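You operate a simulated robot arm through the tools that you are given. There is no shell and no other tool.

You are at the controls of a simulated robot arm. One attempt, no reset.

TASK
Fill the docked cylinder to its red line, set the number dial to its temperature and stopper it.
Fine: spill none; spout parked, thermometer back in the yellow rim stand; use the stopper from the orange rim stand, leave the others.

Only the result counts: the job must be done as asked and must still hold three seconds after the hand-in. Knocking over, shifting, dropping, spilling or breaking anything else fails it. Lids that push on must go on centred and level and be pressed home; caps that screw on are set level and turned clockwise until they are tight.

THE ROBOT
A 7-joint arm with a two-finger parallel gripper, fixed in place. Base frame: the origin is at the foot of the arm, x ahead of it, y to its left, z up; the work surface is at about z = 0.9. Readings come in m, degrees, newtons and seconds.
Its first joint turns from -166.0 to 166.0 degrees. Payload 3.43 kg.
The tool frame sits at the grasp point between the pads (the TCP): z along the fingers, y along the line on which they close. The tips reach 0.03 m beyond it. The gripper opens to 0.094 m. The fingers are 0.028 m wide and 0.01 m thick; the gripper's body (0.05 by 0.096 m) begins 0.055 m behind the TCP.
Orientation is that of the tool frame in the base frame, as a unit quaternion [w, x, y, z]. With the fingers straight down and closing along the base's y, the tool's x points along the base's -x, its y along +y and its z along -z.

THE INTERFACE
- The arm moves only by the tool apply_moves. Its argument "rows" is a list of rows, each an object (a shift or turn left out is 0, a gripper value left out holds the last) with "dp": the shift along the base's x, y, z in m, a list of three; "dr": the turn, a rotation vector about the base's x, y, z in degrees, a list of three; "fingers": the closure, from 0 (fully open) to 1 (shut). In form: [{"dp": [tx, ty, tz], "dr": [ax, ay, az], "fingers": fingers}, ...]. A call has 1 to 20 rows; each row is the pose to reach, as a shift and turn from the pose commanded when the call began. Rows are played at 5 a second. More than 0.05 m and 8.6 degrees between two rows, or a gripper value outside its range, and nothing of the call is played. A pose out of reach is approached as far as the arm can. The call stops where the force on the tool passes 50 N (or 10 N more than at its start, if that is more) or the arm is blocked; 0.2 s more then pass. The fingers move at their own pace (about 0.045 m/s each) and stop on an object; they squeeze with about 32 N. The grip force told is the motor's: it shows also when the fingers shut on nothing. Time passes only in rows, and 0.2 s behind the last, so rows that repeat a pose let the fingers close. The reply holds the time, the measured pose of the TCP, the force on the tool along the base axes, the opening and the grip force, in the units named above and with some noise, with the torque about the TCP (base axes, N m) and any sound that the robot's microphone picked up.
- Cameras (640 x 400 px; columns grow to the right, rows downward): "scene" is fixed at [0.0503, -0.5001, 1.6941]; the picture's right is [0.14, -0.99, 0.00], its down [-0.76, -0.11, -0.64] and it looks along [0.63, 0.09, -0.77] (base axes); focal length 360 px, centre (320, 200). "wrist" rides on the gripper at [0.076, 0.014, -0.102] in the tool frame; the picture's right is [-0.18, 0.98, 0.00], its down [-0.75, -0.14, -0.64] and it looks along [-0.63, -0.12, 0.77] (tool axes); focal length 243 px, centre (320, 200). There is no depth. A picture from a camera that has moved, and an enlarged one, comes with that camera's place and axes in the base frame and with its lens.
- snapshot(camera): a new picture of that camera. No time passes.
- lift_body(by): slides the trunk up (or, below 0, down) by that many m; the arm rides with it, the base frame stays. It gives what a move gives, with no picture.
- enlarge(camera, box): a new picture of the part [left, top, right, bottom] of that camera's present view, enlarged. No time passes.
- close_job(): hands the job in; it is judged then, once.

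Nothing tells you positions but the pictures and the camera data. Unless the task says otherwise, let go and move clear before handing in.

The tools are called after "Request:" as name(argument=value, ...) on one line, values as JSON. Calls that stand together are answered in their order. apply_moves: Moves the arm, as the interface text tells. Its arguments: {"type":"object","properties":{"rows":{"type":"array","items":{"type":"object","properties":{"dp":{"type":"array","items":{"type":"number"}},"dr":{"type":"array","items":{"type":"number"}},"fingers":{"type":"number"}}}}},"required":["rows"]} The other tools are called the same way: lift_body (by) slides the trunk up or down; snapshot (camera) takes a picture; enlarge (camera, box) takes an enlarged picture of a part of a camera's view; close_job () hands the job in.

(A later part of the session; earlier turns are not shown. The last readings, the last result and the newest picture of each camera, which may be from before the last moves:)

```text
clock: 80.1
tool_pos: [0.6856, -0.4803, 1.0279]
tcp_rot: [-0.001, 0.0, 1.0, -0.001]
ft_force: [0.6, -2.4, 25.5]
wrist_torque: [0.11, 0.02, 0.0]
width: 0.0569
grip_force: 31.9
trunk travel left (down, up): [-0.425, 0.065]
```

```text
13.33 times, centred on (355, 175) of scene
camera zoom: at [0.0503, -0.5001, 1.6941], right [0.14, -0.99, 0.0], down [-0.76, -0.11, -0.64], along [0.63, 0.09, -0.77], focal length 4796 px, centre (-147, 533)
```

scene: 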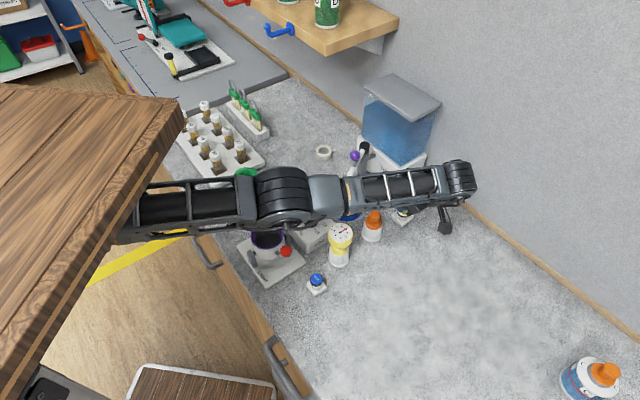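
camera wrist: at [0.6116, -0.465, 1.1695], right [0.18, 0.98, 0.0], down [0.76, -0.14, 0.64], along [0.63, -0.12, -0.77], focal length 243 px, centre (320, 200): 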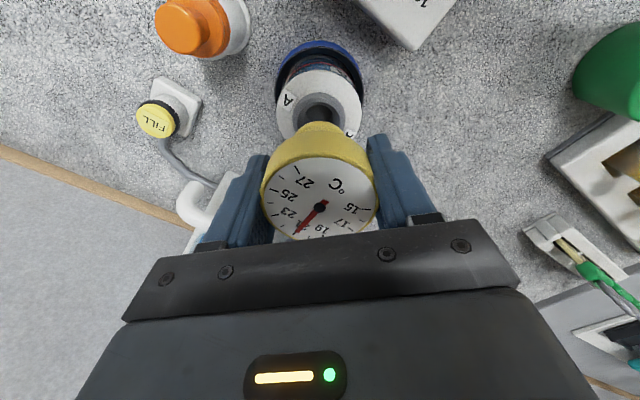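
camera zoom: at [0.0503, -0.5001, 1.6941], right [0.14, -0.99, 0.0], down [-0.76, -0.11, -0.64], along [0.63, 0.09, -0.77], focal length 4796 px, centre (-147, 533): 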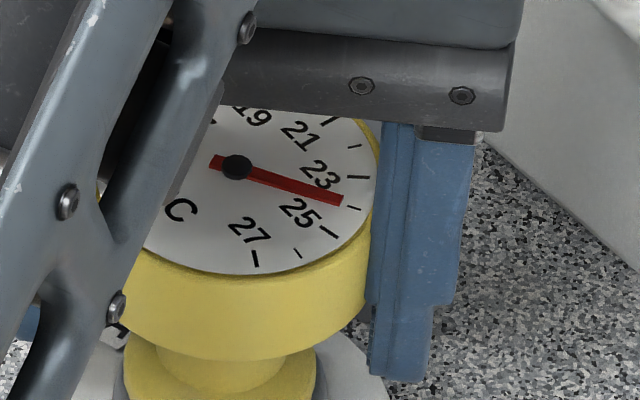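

The needle is around 24 and settling. I'll ease the downward force a little and wait longer.

Request:
apply_moves(rows=[{"dp": [0, 0, 0.0012]}, {"dp": [0, 0, 0.0012]}, {"dp": [0, 0, 0.0012]}, {"dp": [0, 0, 0.0012]}, {"dp": [0, 0, 0.0012]}, {"dp": [0, 0, 0.0012]}, {"dp": [0, 0, 0.0012]}, {"dp": [0, 0, 0.0012]}, {"dp": [0, 0, 0.0012]}, {"dp": [0, 0, 0.0012]}, {"dp": [0, 0, 0.0012]}, {"dp": [0, 0, 0.0012]}, {"dp": [0, 0, 0.0012]}, {"dp": [0, 0, 0.0012]}, {"dp": [0, 0, 0.0012]}, {"dp": [0, 0, 0.0012]}, {"dp": [0, 0, 0.0012]}, {"dp": [0, 0, 0.0012]}, {"dp": [0, 0, 0.0012]}, {"dp": [0, 0, 0.0012]}])

Request:
enlarge(camera="wrist", box=[260, 150, 380, 240])

Request:
apply_moves(rows=[{}, {}, {}, {}, {}, {}, {}, {}, {}, {}, {}, {}, {}, {}, {}, {}, {}, {}, {}, {}])

Request:
enlarge(camera="wrist", box=[260, 150, 380, 240])

Request:
enlarge(camera="scene", box=[340, 160, 370, 190])

```text
clock: 84.3
tool_pos: [0.6856, -0.4801, 1.0291]
tcp_rot: [-0.001, -0.001, 1.0, -0.001]
ft_force: [0.1, 0.9, -1.8]
wrist_torque: [0.05, -0.01, -0.01]
width: 0.0565
grip_force: 32.4
trunk travel left (down, up): [-0.425, 0.065]
```

```text
4.44 times, centred on (320, 195) of wrist
camera zoom: at [0.6106, -0.4652, 1.1311], right [0.18, 0.98, 0.0], down [0.76, -0.14, 0.64], along [0.63, -0.12, -0.77], focal length 1078 px, centre (320, 222)
```

zoom: 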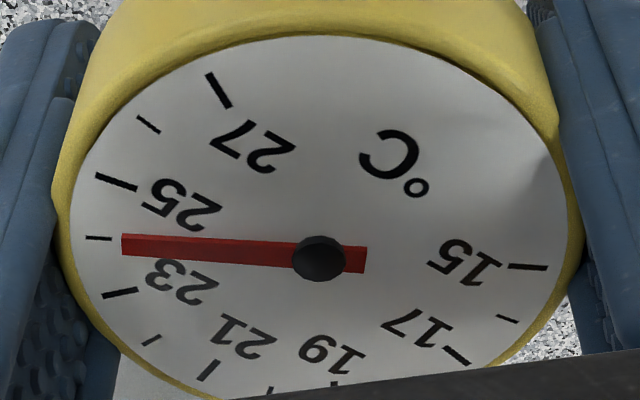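

```text
clock: 88.5
tool_pos: [0.6864, -0.4814, 1.03]
tcp_rot: [-0.001, 0.0, 1.0, -0.001]
ft_force: [-0.6, 0.8, -2.0]
wrist_torque: [0.01, -0.02, 0.03]
width: 0.0563
grip_force: 31.7
trunk travel left (down, up): [-0.425, 0.065]
```

```text
4.44 times, centred on (320, 195) of wrist
camera zoom: at [0.6106, -0.4652, 1.1311], right [0.18, 0.98, 0.0], down [0.76, -0.14, 0.64], along [0.63, -0.12, -0.77], focal length 1078 px, centre (320, 222)
```

zoom: 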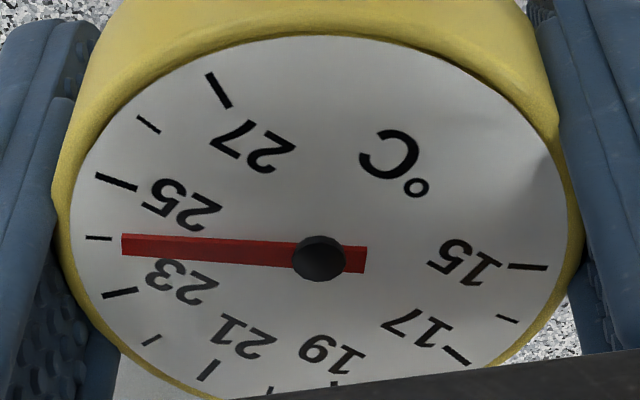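

```text
13.33 times, centred on (355, 175) of scene
camera zoom: at [0.0503, -0.5001, 1.6941], right [0.14, -0.99, 0.0], down [-0.76, -0.11, -0.64], along [0.63, 0.09, -0.77], focal length 4796 px, centre (-147, 533)
```

zoom: 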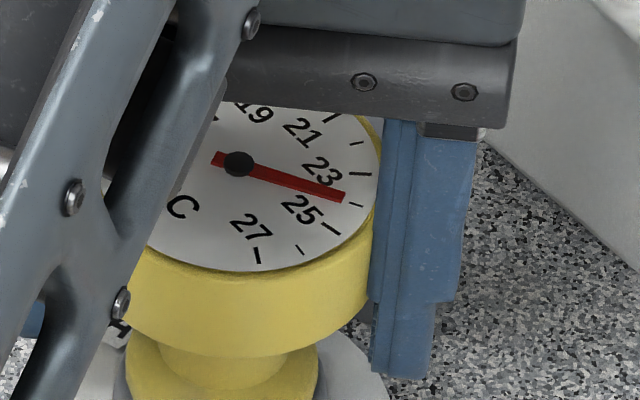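

The reading has settled at 24 °C. I'll lift the thermometer out and carry it back above the yellow-rim stand.

Request:
apply_moves(rows=[{"dp": [0, 0, 0.015]}, {"dp": [0, 0, 0.04]}, {"dp": [0, 0, 0.07]}, {"dp": [0, 0, 0.1]}, {"dp": [0, 0, 0.11]}, {"dp": [-0.02, 0, 0.11]}, {"dp": [-0.06, 0.001, 0.11]}, {"dp": [-0.1, 0.002, 0.11]}, {"dp": [-0.14, 0.0035, 0.11]}, {"dp": [-0.163, 0.0035, 0.1]}, {"dp": [-0.163, 0.0035, 0.07]}, {"dp": [-0.163, 0.0035, 0.035]}, {"dp": [-0.163, 0.0035, 0.02]}, {"dp": [-0.163, 0.0035, 0.02]}])

Request:
enlarge(camera="scene", box=[290, 190, 390, 280])

Request:
snapshot(camera="wrist")

```text
clock: 91.5
tool_pos: [0.5229, -0.4777, 1.0479]
tcp_rot: [-0.001, 0.0, 1.0, 0.0]
ft_force: [-0.2, 0.4, -1.4]
wrist_torque: [0.0, -0.04, 0.0]
width: 0.0565
grip_force: 32.4
trunk travel left (down, up): [-0.425, 0.065]
```

```text
4.44 times, centred on (340, 235) of scene
camera zoom: at [0.0503, -0.5001, 1.6941], right [0.14, -0.99, 0.0], down [-0.76, -0.11, -0.64], along [0.63, 0.09, -0.77], focal length 1599 px, centre (231, 44)
```

zoom: 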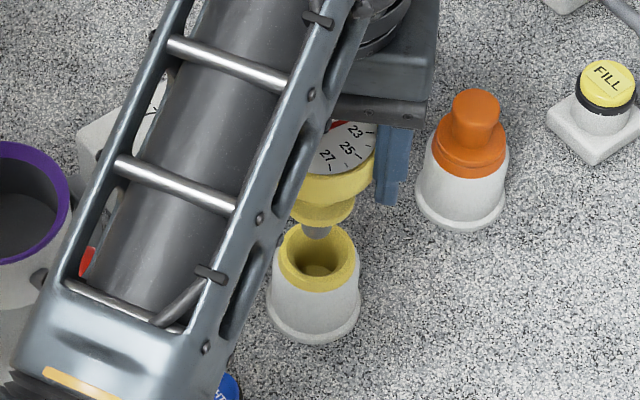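

```text
taken
camera wrist: at [0.4476, -0.4615, 1.1505], right [0.18, 0.98, 0.0], down [0.76, -0.14, 0.64], along [0.63, -0.12, -0.77], focal length 243 px, centre (320, 200)
```

wrist: 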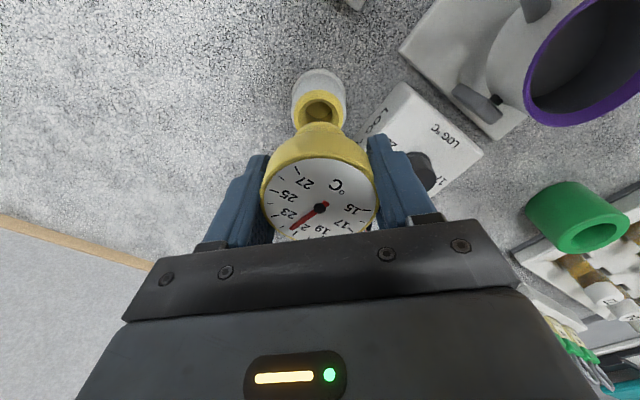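

Aligned over the stand hole. Lowering it home.

Request:
apply_moves(rows=[{"dp": [0, 0, -0.02]}, {"dp": [0, 0, -0.038]}, {"dp": [0, 0, -0.046]}, {"dp": [0, 0, -0.049]}])

Request:
apply_moves(rows=[{"dp": [0, 0, -0.0015]}, {"dp": [0, 0, -0.0025]}])

Request:
enlarge(camera="scene", box=[290, 190, 390, 280])

```text
clock: 92.5
tool_pos: [0.5238, -0.4764, 1.0005]
tcp_rot: [0.0, 0.0, 1.0, -0.002]
ft_force: [0.3, 0.2, -2.0]
wrist_torque: [-0.01, -0.02, 0.0]
width: 0.0567
grip_force: 32.2
trunk travel left (down, up): [-0.425, 0.065]
```

```text
clock: 93.1
tool_pos: [0.5231, -0.4777, 0.9982]
tcp_rot: [-0.001, 0.0, 1.0, -0.001]
ft_force: [-0.2, 0.6, 0.1]
wrist_torque: [0.03, 0.05, -0.01]
width: 0.0567
grip_force: 32.2
trunk travel left (down, up): [-0.425, 0.065]
```

```text
4.44 times, centred on (340, 235) of scene
camera zoom: at [0.0503, -0.5001, 1.6941], right [0.14, -0.99, 0.0], down [-0.76, -0.11, -0.64], along [0.63, 0.09, -0.77], focal length 1599 px, centre (231, 44)
```

zoom: 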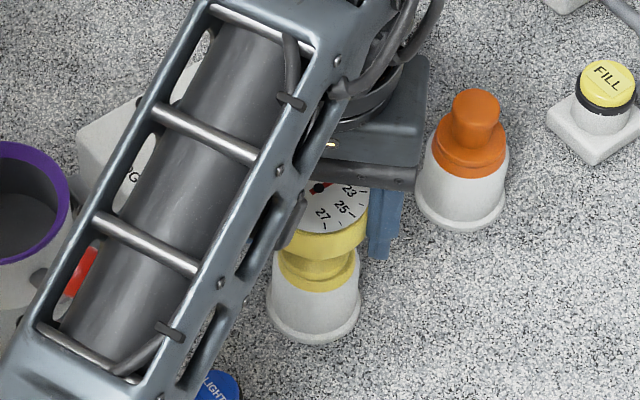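

Contact is just made at the seat. I'll release and rise clear.

Request:
apply_moves(rows=[{"fingers": 0.3}, {"fingers": 0.15}, {"fingers": 0.15}, {"dp": [0, 0, 0.02]}, {"dp": [0, 0, 0.05]}, {"dp": [0, 0, 0.09]}, {"dp": [0, 0, 0.12]}, {"dp": [0, 0, 0.12]}])

Request:
enlarge(camera="scene", box=[290, 190, 390, 280])

Request:
snapshot(camera="wrist")

```text
clock: 94.9
tool_pos: [0.5226, -0.4776, 1.118]
tcp_rot: [-0.001, 0.0, 1.0, 0.0]
ft_force: [1.2, 0.9, 0.0]
wrist_torque: [0.0, -0.01, 0.02]
width: 0.0801
grip_force: 0.0
trunk travel left (down, up): [-0.425, 0.065]
```

```text
4.44 times, centred on (340, 235) of scene
camera zoom: at [0.0503, -0.5001, 1.6941], right [0.14, -0.99, 0.0], down [-0.76, -0.11, -0.64], along [0.63, 0.09, -0.77], focal length 1599 px, centre (231, 44)
```

zoom: 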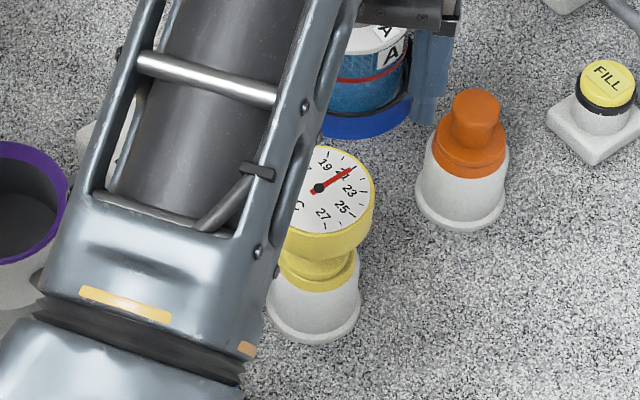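

```text
taken
camera wrist: at [0.4475, -0.4617, 1.22], right [0.18, 0.98, 0.0], down [0.75, -0.14, 0.64], along [0.63, -0.12, -0.77], focal length 243 px, centre (320, 200)
```

wrist: 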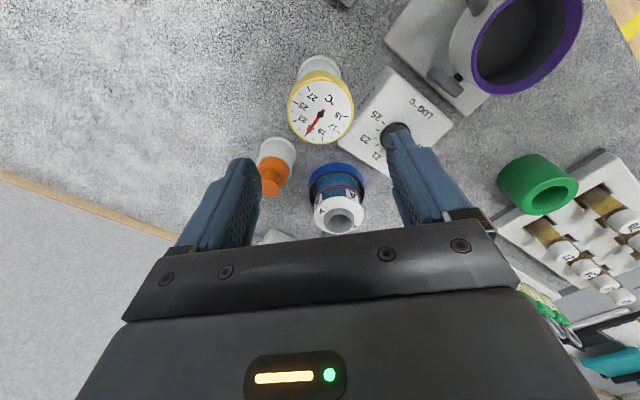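

The thermometer is back in its stand, unchanged in the pictures. Next is the dial; I'll move over it for a close view.

Request:
apply_moves(rows=[{"dp": [0, 0.03, 0.0]}, {"dp": [0.01, 0.06, 0]}, {"dp": [0.02, 0.085, 0]}, {"dp": [0.03, 0.085, 0]}, {"dp": [0.03, 0.085, 0]}])

Request:
snapshot(camera="wrist")

Request:
enlarge(camera="wrist", box=[260, 80, 400, 200])

```text
clock: 96.1
tool_pos: [0.5533, -0.3924, 1.1165]
tcp_rot: [-0.001, 0.0, 1.0, -0.001]
ft_force: [-0.1, -0.9, -0.1]
wrist_torque: [-0.02, -0.01, -0.01]
width: 0.08
grip_force: 0.0
trunk travel left (down, up): [-0.425, 0.065]
```

```text
taken
camera wrist: at [0.4776, -0.377, 1.2198], right [0.18, 0.98, 0.0], down [0.76, -0.14, 0.64], along [0.63, -0.12, -0.77], focal length 243 px, centre (320, 200)
```

wrist: 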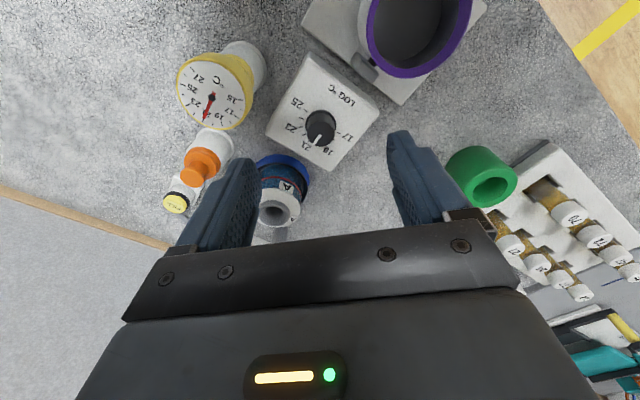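

```text
3.33 times, centred on (330, 140) of wrist
camera zoom: at [0.4776, -0.377, 1.2198], right [0.18, 0.98, 0.0], down [0.76, -0.14, 0.64], along [0.63, -0.12, -0.77], focal length 809 px, centre (287, 400)
```

zoom: 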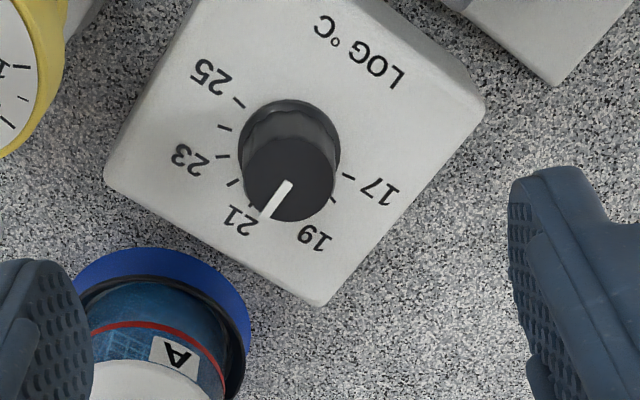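

The dial ticks fit a circle centred at about (0.5865,-0.397) with 25.2° per degree, and the pointer is at 21. To reach 24 I need about -75° (clockwise from above). I'll position over the knob.

Request:
apply_moves(rows=[{"dp": [0.015, -0.002, -0.01], "fingers": 0.4}, {"dp": [0.0335, -0.004, -0.03]}, {"dp": [0.0335, -0.004, -0.065]}, {"dp": [0.0335, -0.004, -0.085]}, {"dp": [0.0335, -0.004, -0.085]}])

Request:
snapshot(camera="wrist")

Request:
enlarge(camera="wrist", box=[260, 110, 380, 230])

Request:
enlarge(camera="scene", box=[260, 180, 360, 270])

```text
clock: 97.3
tool_pos: [0.5857, -0.3966, 1.0331]
tcp_rot: [-0.001, 0.0, 1.0, -0.001]
ft_force: [-0.1, 0.4, 0.2]
wrist_torque: [-0.02, 0.04, 0.01]
width: 0.0564
grip_force: 0.0
trunk travel left (down, up): [-0.425, 0.065]
```

```text
taken
camera wrist: at [0.5106, -0.3812, 1.1352], right [0.18, 0.98, 0.0], down [0.76, -0.14, 0.64], along [0.63, -0.12, -0.77], focal length 243 px, centre (320, 200)
```

wrist: 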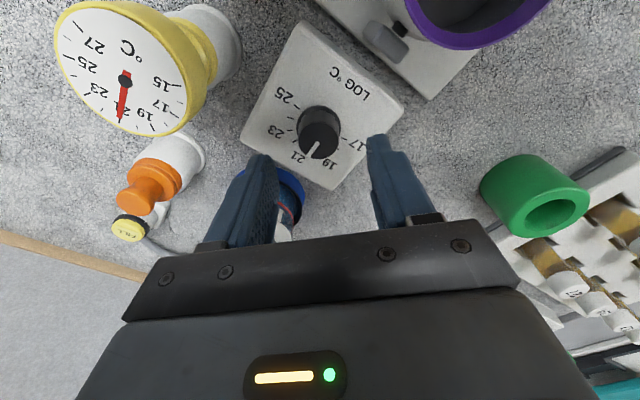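

```text
3.33 times, centred on (320, 170) of wrist
camera zoom: at [0.5106, -0.3812, 1.1352], right [0.18, 0.98, 0.0], down [0.76, -0.14, 0.64], along [0.63, -0.12, -0.77], focal length 809 px, centre (320, 300)
```

zoom: 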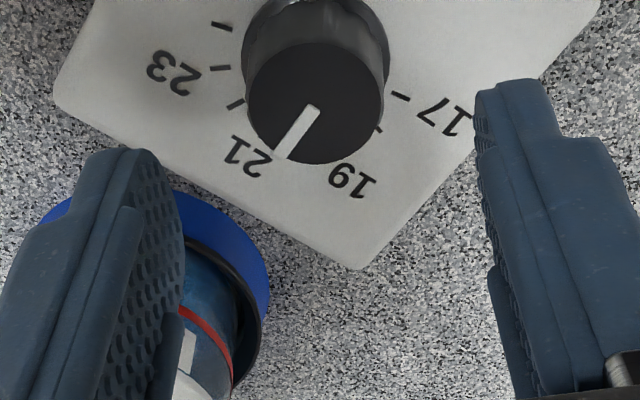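

```text
4.44 times, centred on (310, 225) of scene
camera zoom: at [0.0503, -0.5001, 1.6941], right [0.14, -0.99, 0.0], down [-0.76, -0.11, -0.64], along [0.63, 0.09, -0.77], focal length 1599 px, centre (364, 89)
```

zoom: 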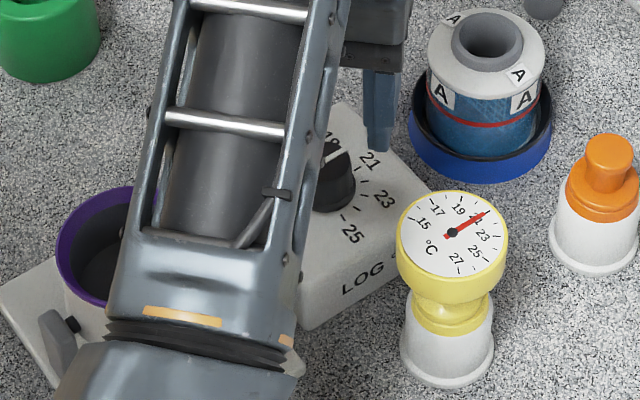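

The knob is centred under the TCP. I'll descend slowly while checking for contact.

Request:
apply_moves(rows=[{"dp": [0.001, 0, -0.015]}, {"dp": [0.001, 0, -0.03]}, {"dp": [0.001, 0, -0.037]}, {"dp": [0.001, 0, -0.037]}])

Request:
enlarge(camera="wrist", box=[240, 110, 400, 240])

Request:
enlarge(camera="scene", box=[280, 190, 350, 260])

```text
clock: 98.3
tool_pos: [0.5868, -0.3962, 0.9961]
tcp_rot: [-0.001, 0.0, 1.0, -0.001]
ft_force: [0.7, 0.1, 0.1]
wrist_torque: [-0.01, 0.02, -0.02]
width: 0.0564
grip_force: 0.0
trunk travel left (down, up): [-0.425, 0.065]
```

```text
3.08 times, centred on (320, 175) of wrist
camera zoom: at [0.5118, -0.3814, 1.0982], right [0.18, 0.98, 0.0], down [0.76, -0.14, 0.64], along [0.63, -0.12, -0.77], focal length 746 px, centre (320, 277)
```

zoom: 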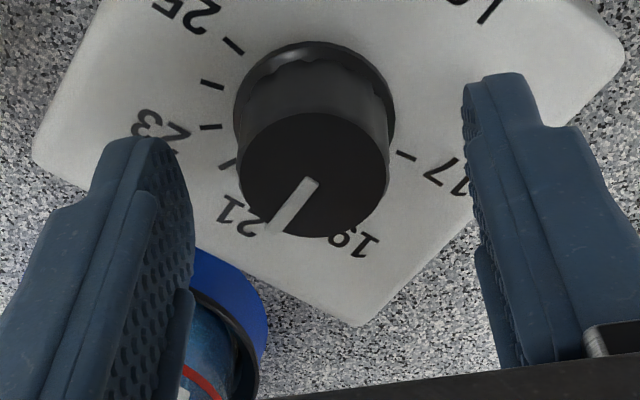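

```text
5.71 times, centred on (315, 225) of scene
camera zoom: at [0.0503, -0.5001, 1.6941], right [0.14, -0.99, 0.0], down [-0.76, -0.11, -0.64], along [0.63, 0.09, -0.77], focal length 2056 px, centre (349, 57)
```

zoom: 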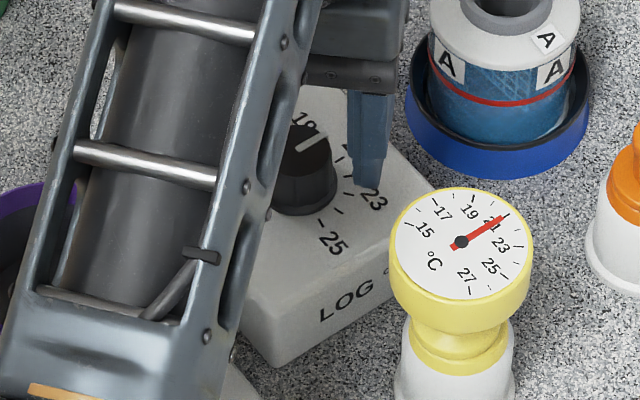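

The knob top is at about z 0.974 and the box top at about 0.950, and it's well centred. I'll lower 12 mm and close on the knob.

Request:
apply_moves(rows=[{"dp": [0, 0, -0.006]}, {"dp": [0, 0, -0.011]}, {"dp": [0, 0, -0.011], "fingers": 0.6}, {"dp": [0, 0, -0.011], "fingers": 1}, {"dp": [0, 0, -0.011], "fingers": 1}, {"dp": [0, 0, -0.011], "fingers": 1}])

Request:
enlarge(camera="wrist", box=[240, 110, 400, 240])

```text
clock: 99.7
tool_pos: [0.5874, -0.3987, 0.9843]
tcp_rot: [-0.001, 0.002, 1.0, -0.002]
ft_force: [-1.3, -23.2, -5.1]
wrist_torque: [-0.8, -0.06, -0.02]
width: 0.0303
grip_force: 45.0
trunk travel left (down, up): [-0.425, 0.065]
```

```text
3.08 times, centred on (320, 175) of wrist
camera zoom: at [0.5116, -0.3825, 1.087], right [0.19, 0.98, 0.0], down [0.75, -0.14, 0.64], along [0.63, -0.12, -0.77], focal length 746 px, centre (320, 277)
```

zoom: 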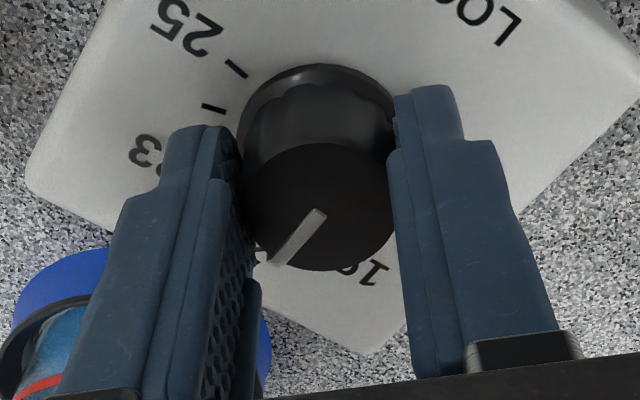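

Gripping shows a y offset of about 3 mm. I'll shift to relieve the side load, then begin turning clockwise in small steps.

Request:
apply_moves(rows=[{"dp": [0, -0.0015, 0]}, {"dp": [0, -0.003, 0]}, {"dp": [0, -0.003, 0]}])

Request:
apply_moves(rows=[{"dr": [0, 0, -6]}, {"dr": [0, 0, -12]}, {"dr": [0, 0, -18]}, {"dr": [0, 0, -24]}, {"dr": [0, 0, -24]}])

Request:
enlarge(camera="wrist", box=[240, 110, 400, 240])

```text
clock: 100.5
tool_pos: [0.5862, -0.3987, 0.9856]
tcp_rot: [-0.001, -0.001, 1.0, 0.0]
ft_force: [-12.2, -5.9, -1.0]
wrist_torque: [-0.02, 0.46, 0.03]
width: 0.0303
grip_force: 44.9
trunk travel left (down, up): [-0.425, 0.065]
```

```text
clock: 101.7
tool_pos: [0.5878, -0.3969, 0.9861]
tcp_rot: [-0.001, 0.209, 0.978, 0.0]
ft_force: [-16.9, 15.4, -0.9]
wrist_torque: [0.57, 0.79, 0.0]
width: 0.0305
grip_force: 44.5
trunk travel left (down, up): [-0.425, 0.065]
```

```text
3.08 times, centred on (320, 175) of wrist
camera zoom: at [0.5242, -0.3529, 1.0872], right [0.57, 0.82, 0.0], down [0.63, -0.44, 0.64], along [0.53, -0.36, -0.77], focal length 746 px, centre (320, 277)
```

zoom: 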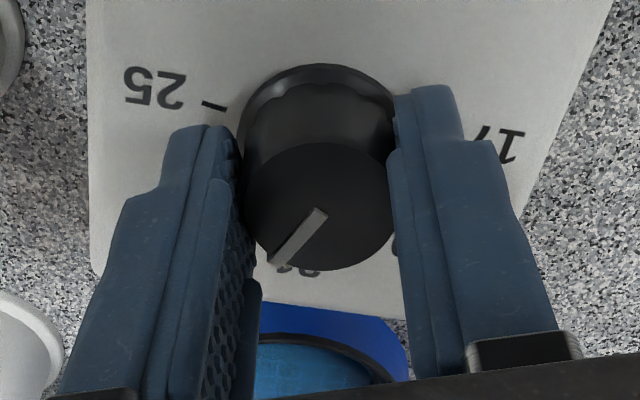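

The knob turns with the gripper. I'll relieve the lateral load and keep turning to about 72°, then check.

Request:
apply_moves(rows=[{"dp": [-0.002, 0.002, 0], "dr": [0, 0, -6]}, {"dp": [-0.002, 0.002, 0], "dr": [0, 0, -12]}, {"dp": [-0.002, 0.002, 0], "dr": [0, 0, -18]}, {"dp": [-0.002, 0.002, 0], "dr": [0, 0, -24]}, {"dp": [-0.002, 0.002, 0], "dr": [0, 0, -24]}])

Request:
enlarge(camera="wrist", box=[240, 110, 400, 240])

Request:
enlarge(camera="scene", box=[270, 190, 350, 260])

```text
clock: 102.9
tool_pos: [0.5875, -0.3965, 0.9854]
tcp_rot: [0.001, 0.406, 0.914, 0.0]
ft_force: [26.2, -3.4, -1.9]
wrist_torque: [-0.74, -1.51, 0.08]
width: 0.0303
grip_force: 44.7
trunk travel left (down, up): [-0.425, 0.065]
```

```text
3.08 times, centred on (320, 175) of wrist
camera zoom: at [0.5477, -0.3299, 1.0869], right [0.85, 0.52, 0.0], down [0.4, -0.65, 0.64], along [0.33, -0.55, -0.77], focal length 746 px, centre (320, 277)
```

zoom: 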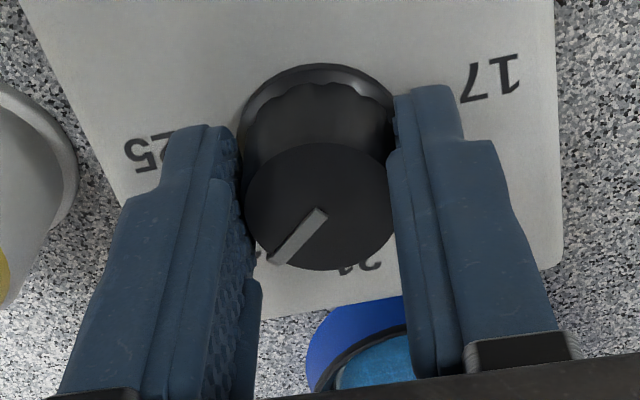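

```text
5.71 times, centred on (310, 225) of scene
camera zoom: at [0.0503, -0.5001, 1.6941], right [0.14, -0.99, 0.0], down [-0.76, -0.11, -0.64], along [0.63, 0.09, -0.77], focal length 2056 px, centre (377, 57)
```

zoom: 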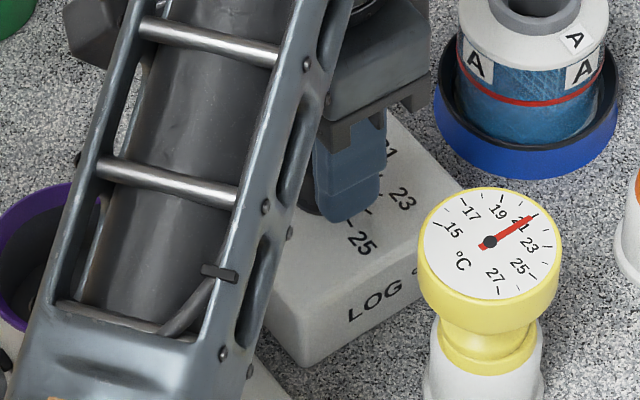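

Turned 48° so far. I'll relieve the x load and turn the remaining 27°.

Request:
apply_moves(rows=[{"dp": [0.002, 0, 0], "dr": [0, 0, -5]}, {"dp": [0.003, 0, 0], "dr": [0, 0, -11]}, {"dp": [0.003, 0, 0], "dr": [0, 0, -17]}, {"dp": [0.003, 0, 0], "dr": [0, 0, -22]}, {"dp": [0.003, 0, 0], "dr": [0, 0, -27]}, {"dp": [0.003, 0, 0], "dr": [0, 0, -27]}])

Request:
enlarge(camera="wrist", box=[240, 110, 400, 240])

```text
clock: 104.3
tool_pos: [0.588, -0.3962, 0.9848]
tcp_rot: [-0.002, 0.609, 0.793, 0.0]
ft_force: [2.4, 6.8, 9.5]
wrist_torque: [1.12, 0.26, 0.03]
width: 0.0302
grip_force: 44.7
trunk travel left (down, up): [-0.425, 0.065]
```

```text
3.08 times, centred on (320, 175) of wrist
camera zoom: at [0.5834, -0.3187, 1.0872], right [1.0, 0.08, 0.0], down [0.06, -0.77, 0.64], along [0.05, -0.64, -0.77], focal length 746 px, centre (320, 277)
```

zoom: 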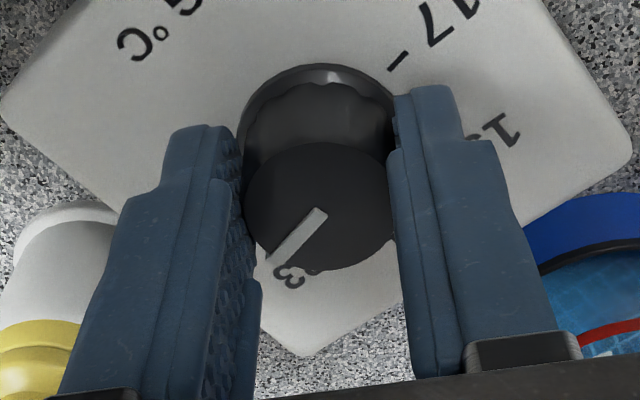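

Turned 75°. I'll release, rise and check the pointer against the ticks.

Request:
apply_moves(rows=[{"fingers": 0.6}, {"fingers": 0.4}, {"fingers": 0.4}, {"dp": [0, 0, 0.02]}, {"dp": [0, 0, 0.05]}, {"dp": [-0.005, 0.03, 0.09]}, {"dp": [-0.005, 0.04, 0.11]}, {"dp": [-0.005, 0.04, 0.11]}])

Request:
snapshot(camera="wrist")

Request:
enlarge(camera="wrist", box=[270, 80, 380, 180])

Request:
enlarge(camera="scene", box=[280, 190, 340, 250])

```text
refused: row 6 steps farther than a row can; nothing moved
```

```text
taken
camera wrist: at [0.5834, -0.3187, 1.0872], right [1.0, 0.08, 0.0], down [0.06, -0.77, 0.64], along [0.05, -0.64, -0.77], focal length 243 px, centre (320, 200)
```

wrist: 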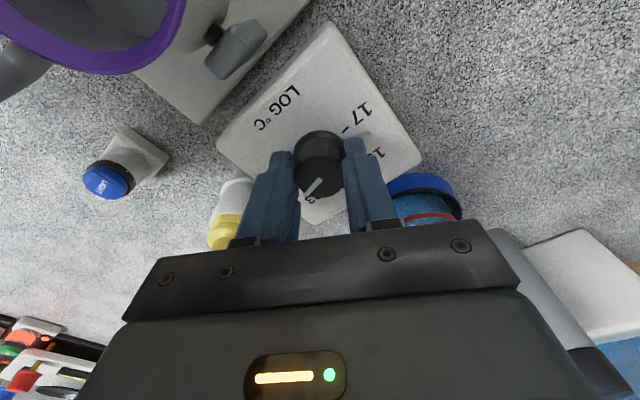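

```text
4.00 times, centred on (325, 130) of wrist
camera zoom: at [0.5834, -0.3187, 1.0872], right [1.0, 0.08, 0.0], down [0.06, -0.77, 0.64], along [0.05, -0.64, -0.77], focal length 970 px, centre (300, 480)
```

zoom: 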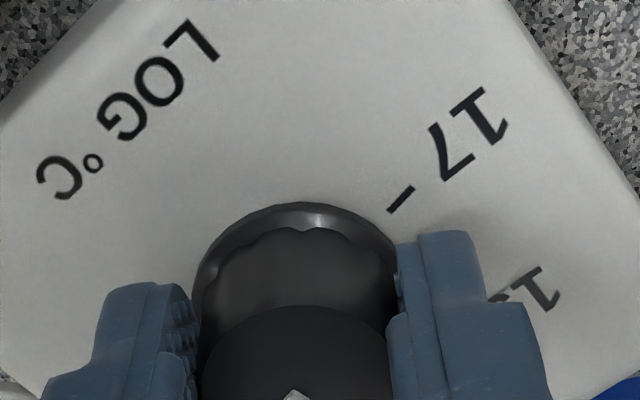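

```text
6.67 times, centred on (310, 220) of scene
camera zoom: at [0.0503, -0.5001, 1.6941], right [0.14, -0.99, 0.0], down [-0.76, -0.11, -0.64], along [0.63, 0.09, -0.77], focal length 2398 px, centre (387, 67)
```

zoom: 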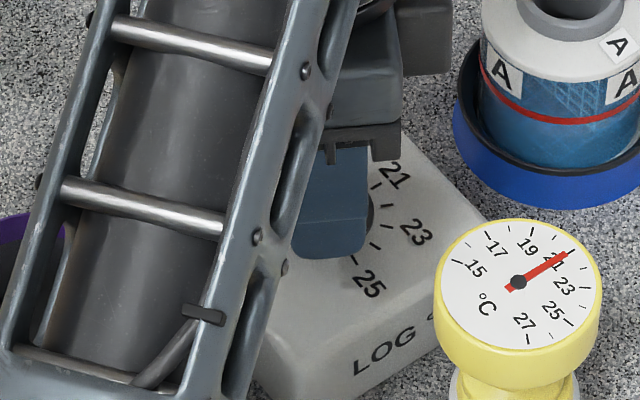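

One step was too long, so nothing moved. Repeating the release with shorter steps.

Request:
apply_moves(rows=[{"fingers": 0.6}, {"fingers": 0.4}, {"fingers": 0.4}, {"dp": [0, 0, 0.02]}, {"dp": [0, 0, 0.05]}, {"dp": [0, 0.02, 0.085]}, {"dp": [0, 0.04, 0.11]}, {"dp": [0, 0.04, 0.11]}])

Request:
snapshot(camera="wrist")

Request:
enlarge(camera="wrist", box=[260, 70, 390, 190])

Request:
enlarge(camera="scene", box=[280, 190, 340, 250])

```text
clock: 106.1
tool_pos: [0.588, -0.3569, 1.0967]
tcp_rot: [-0.001, 0.609, 0.793, 0.0]
ft_force: [0.5, -0.5, -0.2]
wrist_torque: [0.02, -0.01, -0.02]
width: 0.0565
grip_force: 0.0
trunk travel left (down, up): [-0.425, 0.065]
```

```text
taken
camera wrist: at [0.5834, -0.2795, 1.1977], right [1.0, 0.08, 0.0], down [0.06, -0.77, 0.64], along [0.05, -0.64, -0.77], focal length 243 px, centre (320, 200)
```

wrist: 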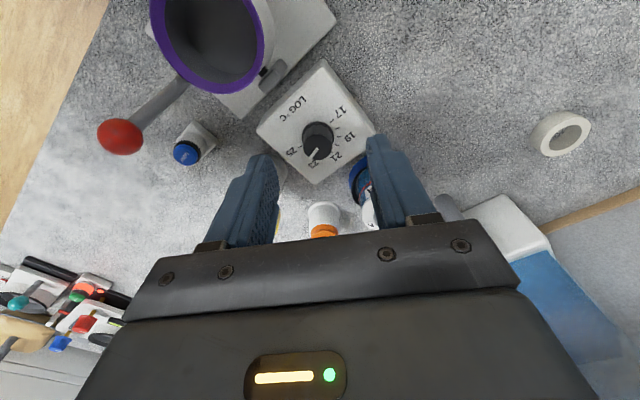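

```text
3.33 times, centred on (325, 130) of wrist
camera zoom: at [0.5834, -0.2795, 1.1977], right [1.0, 0.08, 0.0], down [0.06, -0.77, 0.64], along [0.05, -0.64, -0.77], focal length 809 px, centre (303, 433)
```

zoom: 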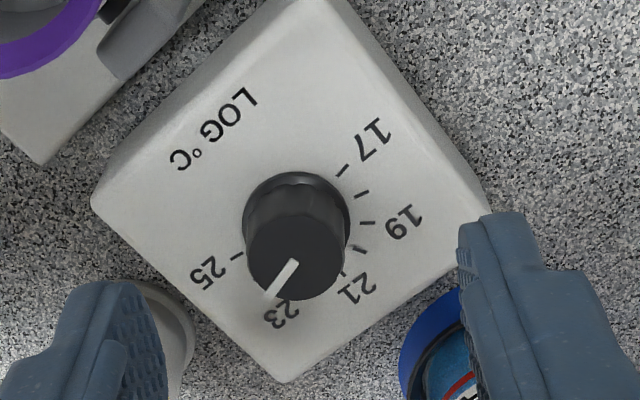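

```text
6.67 times, centred on (310, 220) of scene
camera zoom: at [0.0503, -0.5001, 1.6941], right [0.14, -0.99, 0.0], down [-0.76, -0.11, -0.64], along [0.63, 0.09, -0.77], focal length 2398 px, centre (387, 67)
```

zoom: 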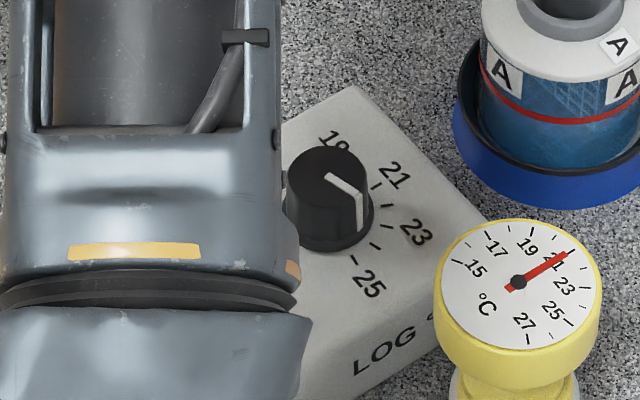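

The computed pointer direction is about 238°, which matches the 24 tick (239°). I'll verify with a tighter zoom.

Request:
enlarge(camera="wrist", box=[290, 110, 350, 180])

Request:
enlarge(camera="scene", box=[292, 202, 328, 232])

```text
5.71 times, centred on (320, 145) of wrist
camera zoom: at [0.5834, -0.2795, 1.1977], right [1.0, 0.08, 0.0], down [0.06, -0.77, 0.64], along [0.05, -0.64, -0.77], focal length 1386 px, centre (320, 514)
```

zoom: 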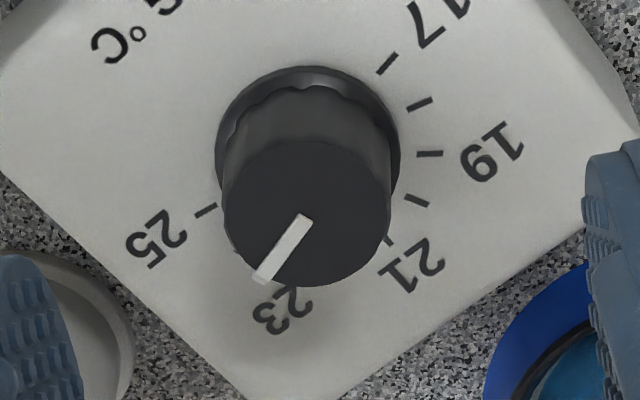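

```text
13.33 times, centred on (310, 217) of scene
camera zoom: at [0.0503, -0.5001, 1.6941], right [0.14, -0.99, 0.0], down [-0.76, -0.11, -0.64], along [0.63, 0.09, -0.77], focal length 4796 px, centre (453, -27)
```

zoom: 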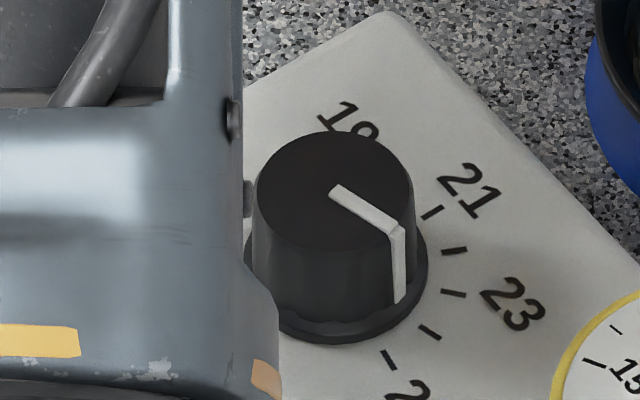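

Both cameras agree that the dial is at 24. Next is the stopper near (0.607,-0.554); I'll yaw back to 0 and hover over it.

Request:
apply_moves(rows=[{"dp": [0, 0, 0.03], "dr": [0, 0, 7.5], "fingers": 0.2}, {"dp": [0, -0.02, 0.045], "dr": [0, 0, 15]}, {"dp": [0, -0.045, 0.045], "dr": [0, 0, 22.5]}, {"dp": [0, -0.07, 0.045], "dr": [0, 0, 30]}, {"dp": [0, -0.095, 0.045], "dr": [0, 0, 37.5]}, {"dp": [0, -0.12, 0.045], "dr": [0, 0, 45]}, {"dp": [0, -0.145, 0.045], "dr": [0, 0, 52.5]}, {"dp": [0, -0.17, 0.045], "dr": [0, 0, 60]}, {"dp": [0, -0.19, 0.03], "dr": [0, 0, 67.5]}, {"dp": [0, -0.197, 0.01], "dr": [0, 0, 75]}, {"dp": [0, -0.197, 0.01], "dr": [0, 0, 75]}])

Request:
snapshot(camera="wrist")

Request:
enlarge(camera="wrist", box=[260, 80, 400, 220])

Request:
enlarge(camera="scene", box=[330, 180, 420, 260])

```text
clock: 108.5
tool_pos: [0.5891, -0.5532, 1.1057]
tcp_rot: [-0.001, 0.0, 1.0, -0.002]
ft_force: [0.7, -0.3, 0.2]
wrist_torque: [0.0, 0.0, 0.0]
width: 0.0751
grip_force: 0.0
trunk travel left (down, up): [-0.425, 0.065]
```

```text
taken
camera wrist: at [0.513, -0.539, 1.207], right [0.18, 0.98, 0.0], down [0.76, -0.14, 0.64], along [0.63, -0.12, -0.77], focal length 243 px, centre (320, 200)
```

wrist: 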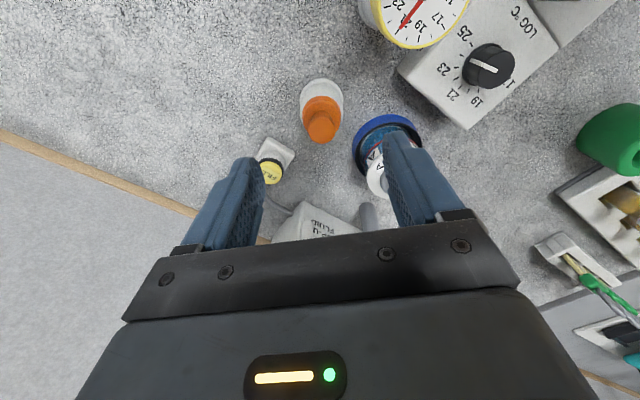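

```text
2.86 times, centred on (330, 150) of wrist
camera zoom: at [0.513, -0.539, 1.207], right [0.18, 0.98, 0.0], down [0.76, -0.14, 0.64], along [0.63, -0.12, -0.77], focal length 693 px, centre (291, 343)
```

zoom: 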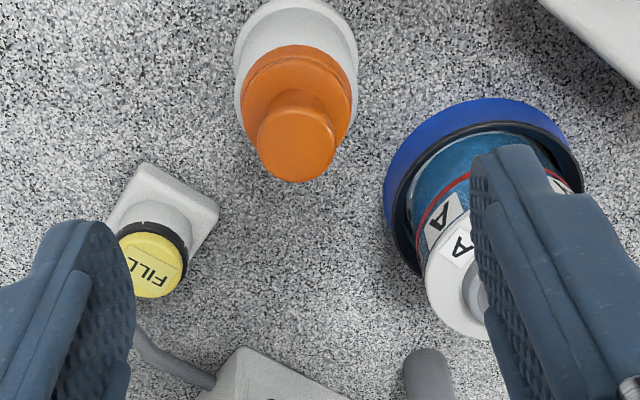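

```text
5.00 times, centred on (375, 220) of scene
camera zoom: at [0.0503, -0.5001, 1.6941], right [0.14, -0.99, 0.0], down [-0.76, -0.11, -0.64], along [0.63, 0.09, -0.77], focal length 1799 px, centre (45, 100)
```

zoom: 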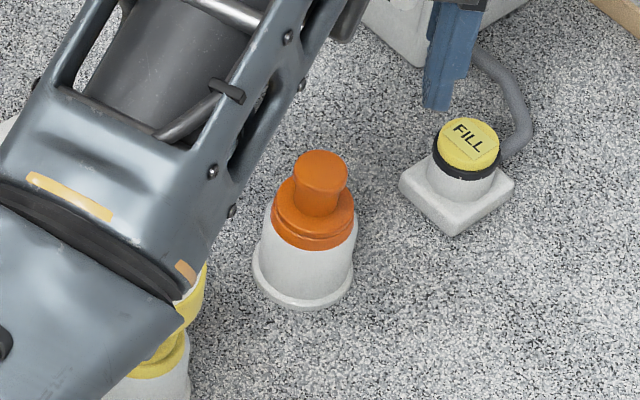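

The stopper knob top is at about (0.611,-0.555,0.982). I'll descend part way and refine.

Request:
apply_moves(rows=[{"dp": [0.012, -0.001, -0.02]}, {"dp": [0.022, -0.002, -0.05]}, {"dp": [0.022, -0.002, -0.075]}, {"dp": [0.022, -0.002, -0.075]}])

Request:
enlarge(camera="wrist", box=[240, 90, 400, 230])

Request:
enlarge(camera="scene", box=[340, 190, 410, 255])

```text
clock: 109.5
tool_pos: [0.6092, -0.5556, 1.0304]
tcp_rot: [-0.001, 0.0, 1.0, -0.001]
ft_force: [-0.2, -0.3, -0.5]
wrist_torque: [0.04, -0.02, 0.03]
width: 0.0754
grip_force: 0.1
trunk travel left (down, up): [-0.425, 0.065]
```

```text
2.86 times, centred on (320, 160) of wrist
camera zoom: at [0.5348, -0.5405, 1.132], right [0.18, 0.98, 0.0], down [0.75, -0.14, 0.64], along [0.63, -0.12, -0.77], focal length 693 px, centre (320, 314)
```

zoom: 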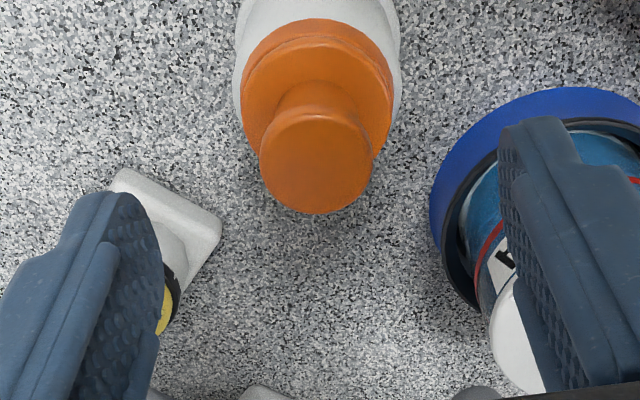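

```text
6.15 times, centred on (375, 222) of scene
camera zoom: at [0.0503, -0.5001, 1.6941], right [0.14, -0.99, 0.0], down [-0.76, -0.11, -0.64], along [0.63, 0.09, -0.77], focal length 2214 px, centre (-18, 62)
```

zoom: 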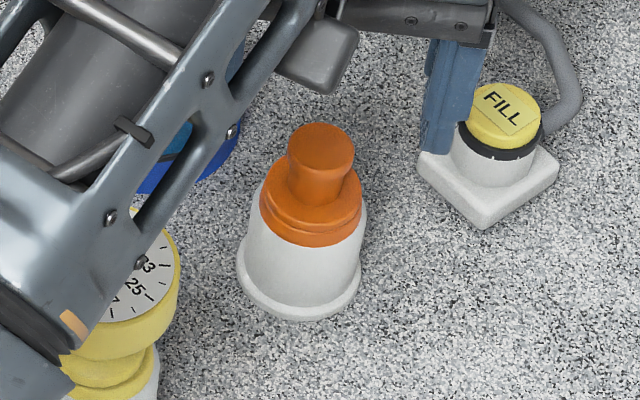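

The knob is centred under the TCP. I'll open-hand descend so the tips stay just above the flange, then close.

Request:
apply_moves(rows=[{"dp": [0.001, 0, -0.015], "fingers": 0.35}, {"dp": [0.001, 0, -0.028]}, {"dp": [0.001, 0, -0.033]}, {"dp": [0.001, 0, -0.033]}])

Request:
enlarge(camera="wrist", box=[240, 110, 400, 240])

Request:
enlarge(camera="scene", box=[340, 190, 410, 255])

```text
clock: 110.5
tool_pos: [0.6112, -0.5544, 0.9982]
tcp_rot: [-0.001, -0.001, 1.0, -0.001]
ft_force: [-0.1, 0.9, -0.1]
wrist_torque: [0.01, -0.02, 0.01]
width: 0.0611
grip_force: 0.0
trunk travel left (down, up): [-0.425, 0.065]
```

```text
3.08 times, centred on (320, 175) of wrist
camera zoom: at [0.536, -0.5401, 1.0995], right [0.18, 0.98, 0.0], down [0.75, -0.14, 0.64], along [0.63, -0.12, -0.77], focal length 746 px, centre (320, 277)
```

zoom: 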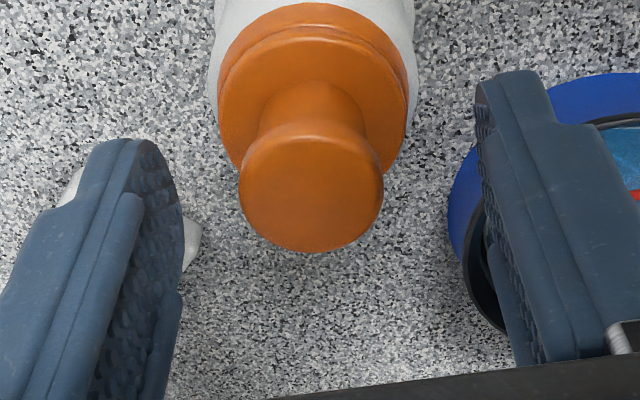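

```text
6.15 times, centred on (375, 222) of scene
camera zoom: at [0.0503, -0.5001, 1.6941], right [0.14, -0.99, 0.0], down [-0.76, -0.11, -0.64], along [0.63, 0.09, -0.77], focal length 2214 px, centre (-18, 62)
```

zoom: 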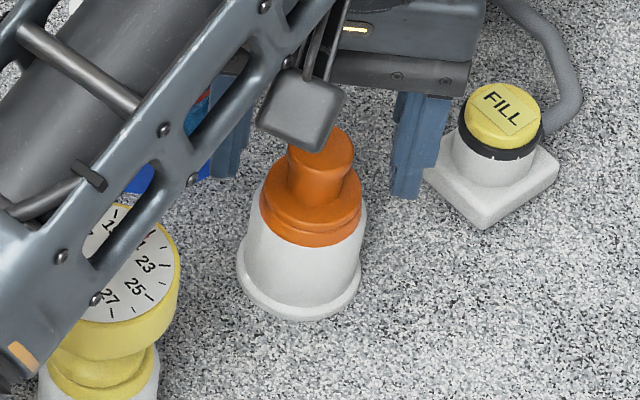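

The knob is about 3 mm toward -y and 2.5 mm toward -x. I'll correct that, lower 4 mm more and close.

Request:
apply_moves(rows=[{"dp": [-0.0025, -0.0035, 0]}, {"dp": [-0.0025, -0.0035, -0.004]}, {"dp": [-0.0025, -0.0035, -0.004], "fingers": 0.6}, {"dp": [-0.0025, -0.0035, -0.004], "fingers": 0.7}, {"dp": [-0.0025, -0.0035, -0.004], "fingers": 1}, {"dp": [-0.0025, -0.0035, -0.004], "fingers": 1}, {"dp": [-0.0025, -0.0035, -0.004], "fingers": 1}])

Request:
enlarge(camera="wrist", box=[240, 110, 400, 240])

Request:
enlarge(camera="scene", box=[340, 190, 410, 255])

```text
clock: 112.1
tool_pos: [0.6087, -0.5587, 0.9935]
tcp_rot: [-0.001, 0.0, 1.0, -0.001]
ft_force: [0.6, -0.3, 2.1]
wrist_torque: [0.01, 0.04, 0.02]
width: 0.0212
grip_force: 31.2
trunk travel left (down, up): [-0.425, 0.065]
```

```text
3.08 times, centred on (320, 175) of wrist
camera zoom: at [0.5333, -0.544, 1.0951], right [0.18, 0.98, 0.0], down [0.75, -0.14, 0.64], along [0.63, -0.12, -0.77], focal length 746 px, centre (320, 277)
```

zoom: 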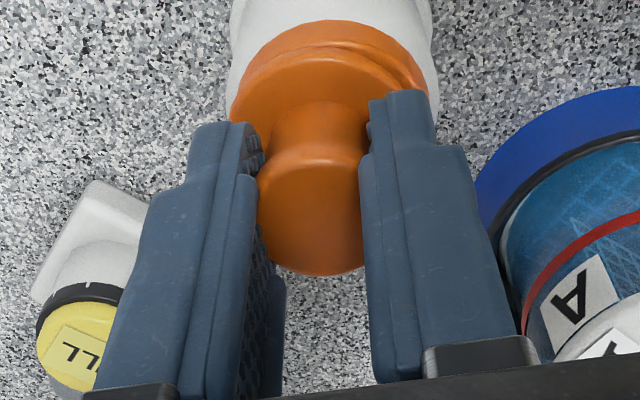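

```text
6.15 times, centred on (375, 222) of scene
camera zoom: at [0.0503, -0.5001, 1.6941], right [0.14, -0.99, 0.0], down [-0.76, -0.11, -0.64], along [0.63, 0.09, -0.77], focal length 2214 px, centre (-18, 62)
```

zoom: 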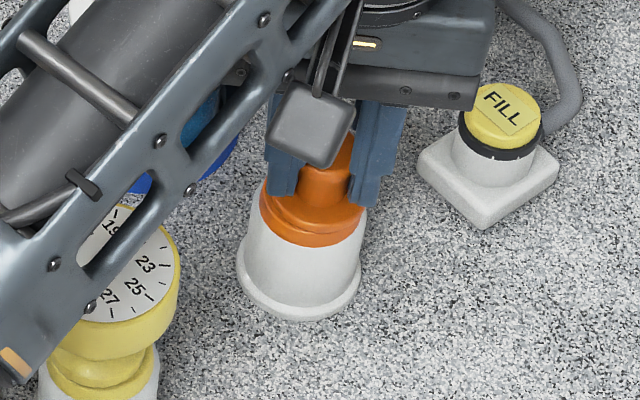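

The stopper knob is gripped (0.021). I'll lift slowly and check that the stand stays put.

Request:
apply_moves(rows=[{"dp": [0, 0, 0.006]}, {"dp": [0, 0, 0.015]}, {"dp": [0, 0, 0.03]}, {"dp": [0, 0, 0.05]}, {"dp": [0, 0, 0.05]}])

Request:
snapshot(camera="wrist")

Request:
enlarge(camera="scene", box=[335, 180, 415, 255])

```text
clock: 113.3
tool_pos: [0.609, -0.5587, 1.0438]
tcp_rot: [-0.001, 0.0, 1.0, -0.001]
ft_force: [0.1, 0.6, -0.8]
wrist_torque: [0.02, 0.01, 0.02]
width: 0.0213
grip_force: 32.4
trunk travel left (down, up): [-0.425, 0.065]
```

```text
taken
camera wrist: at [0.5335, -0.5442, 1.1446], right [0.18, 0.98, 0.0], down [0.75, -0.14, 0.64], along [0.63, -0.12, -0.77], focal length 243 px, centre (320, 200)
```

wrist: 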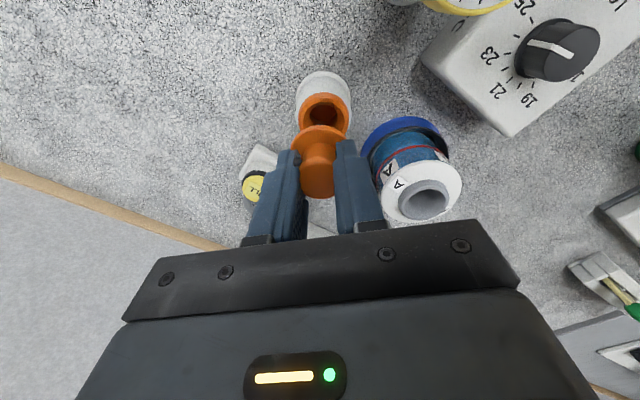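

```text
5.33 times, centred on (375, 218) of scene
camera zoom: at [0.0503, -0.5001, 1.6941], right [0.14, -0.99, 0.0], down [-0.76, -0.11, -0.64], along [0.63, 0.09, -0.77], focal length 1918 px, centre (27, 107)
```

zoom: 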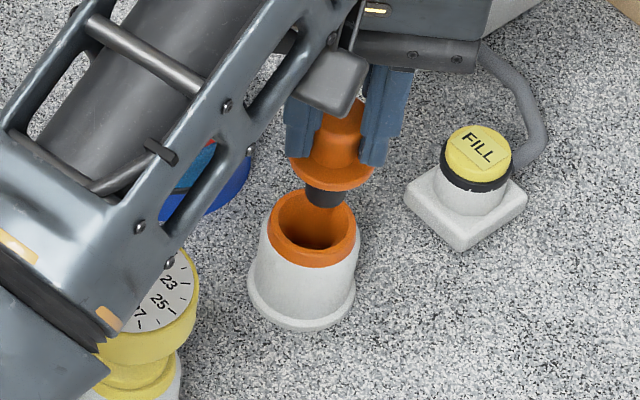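

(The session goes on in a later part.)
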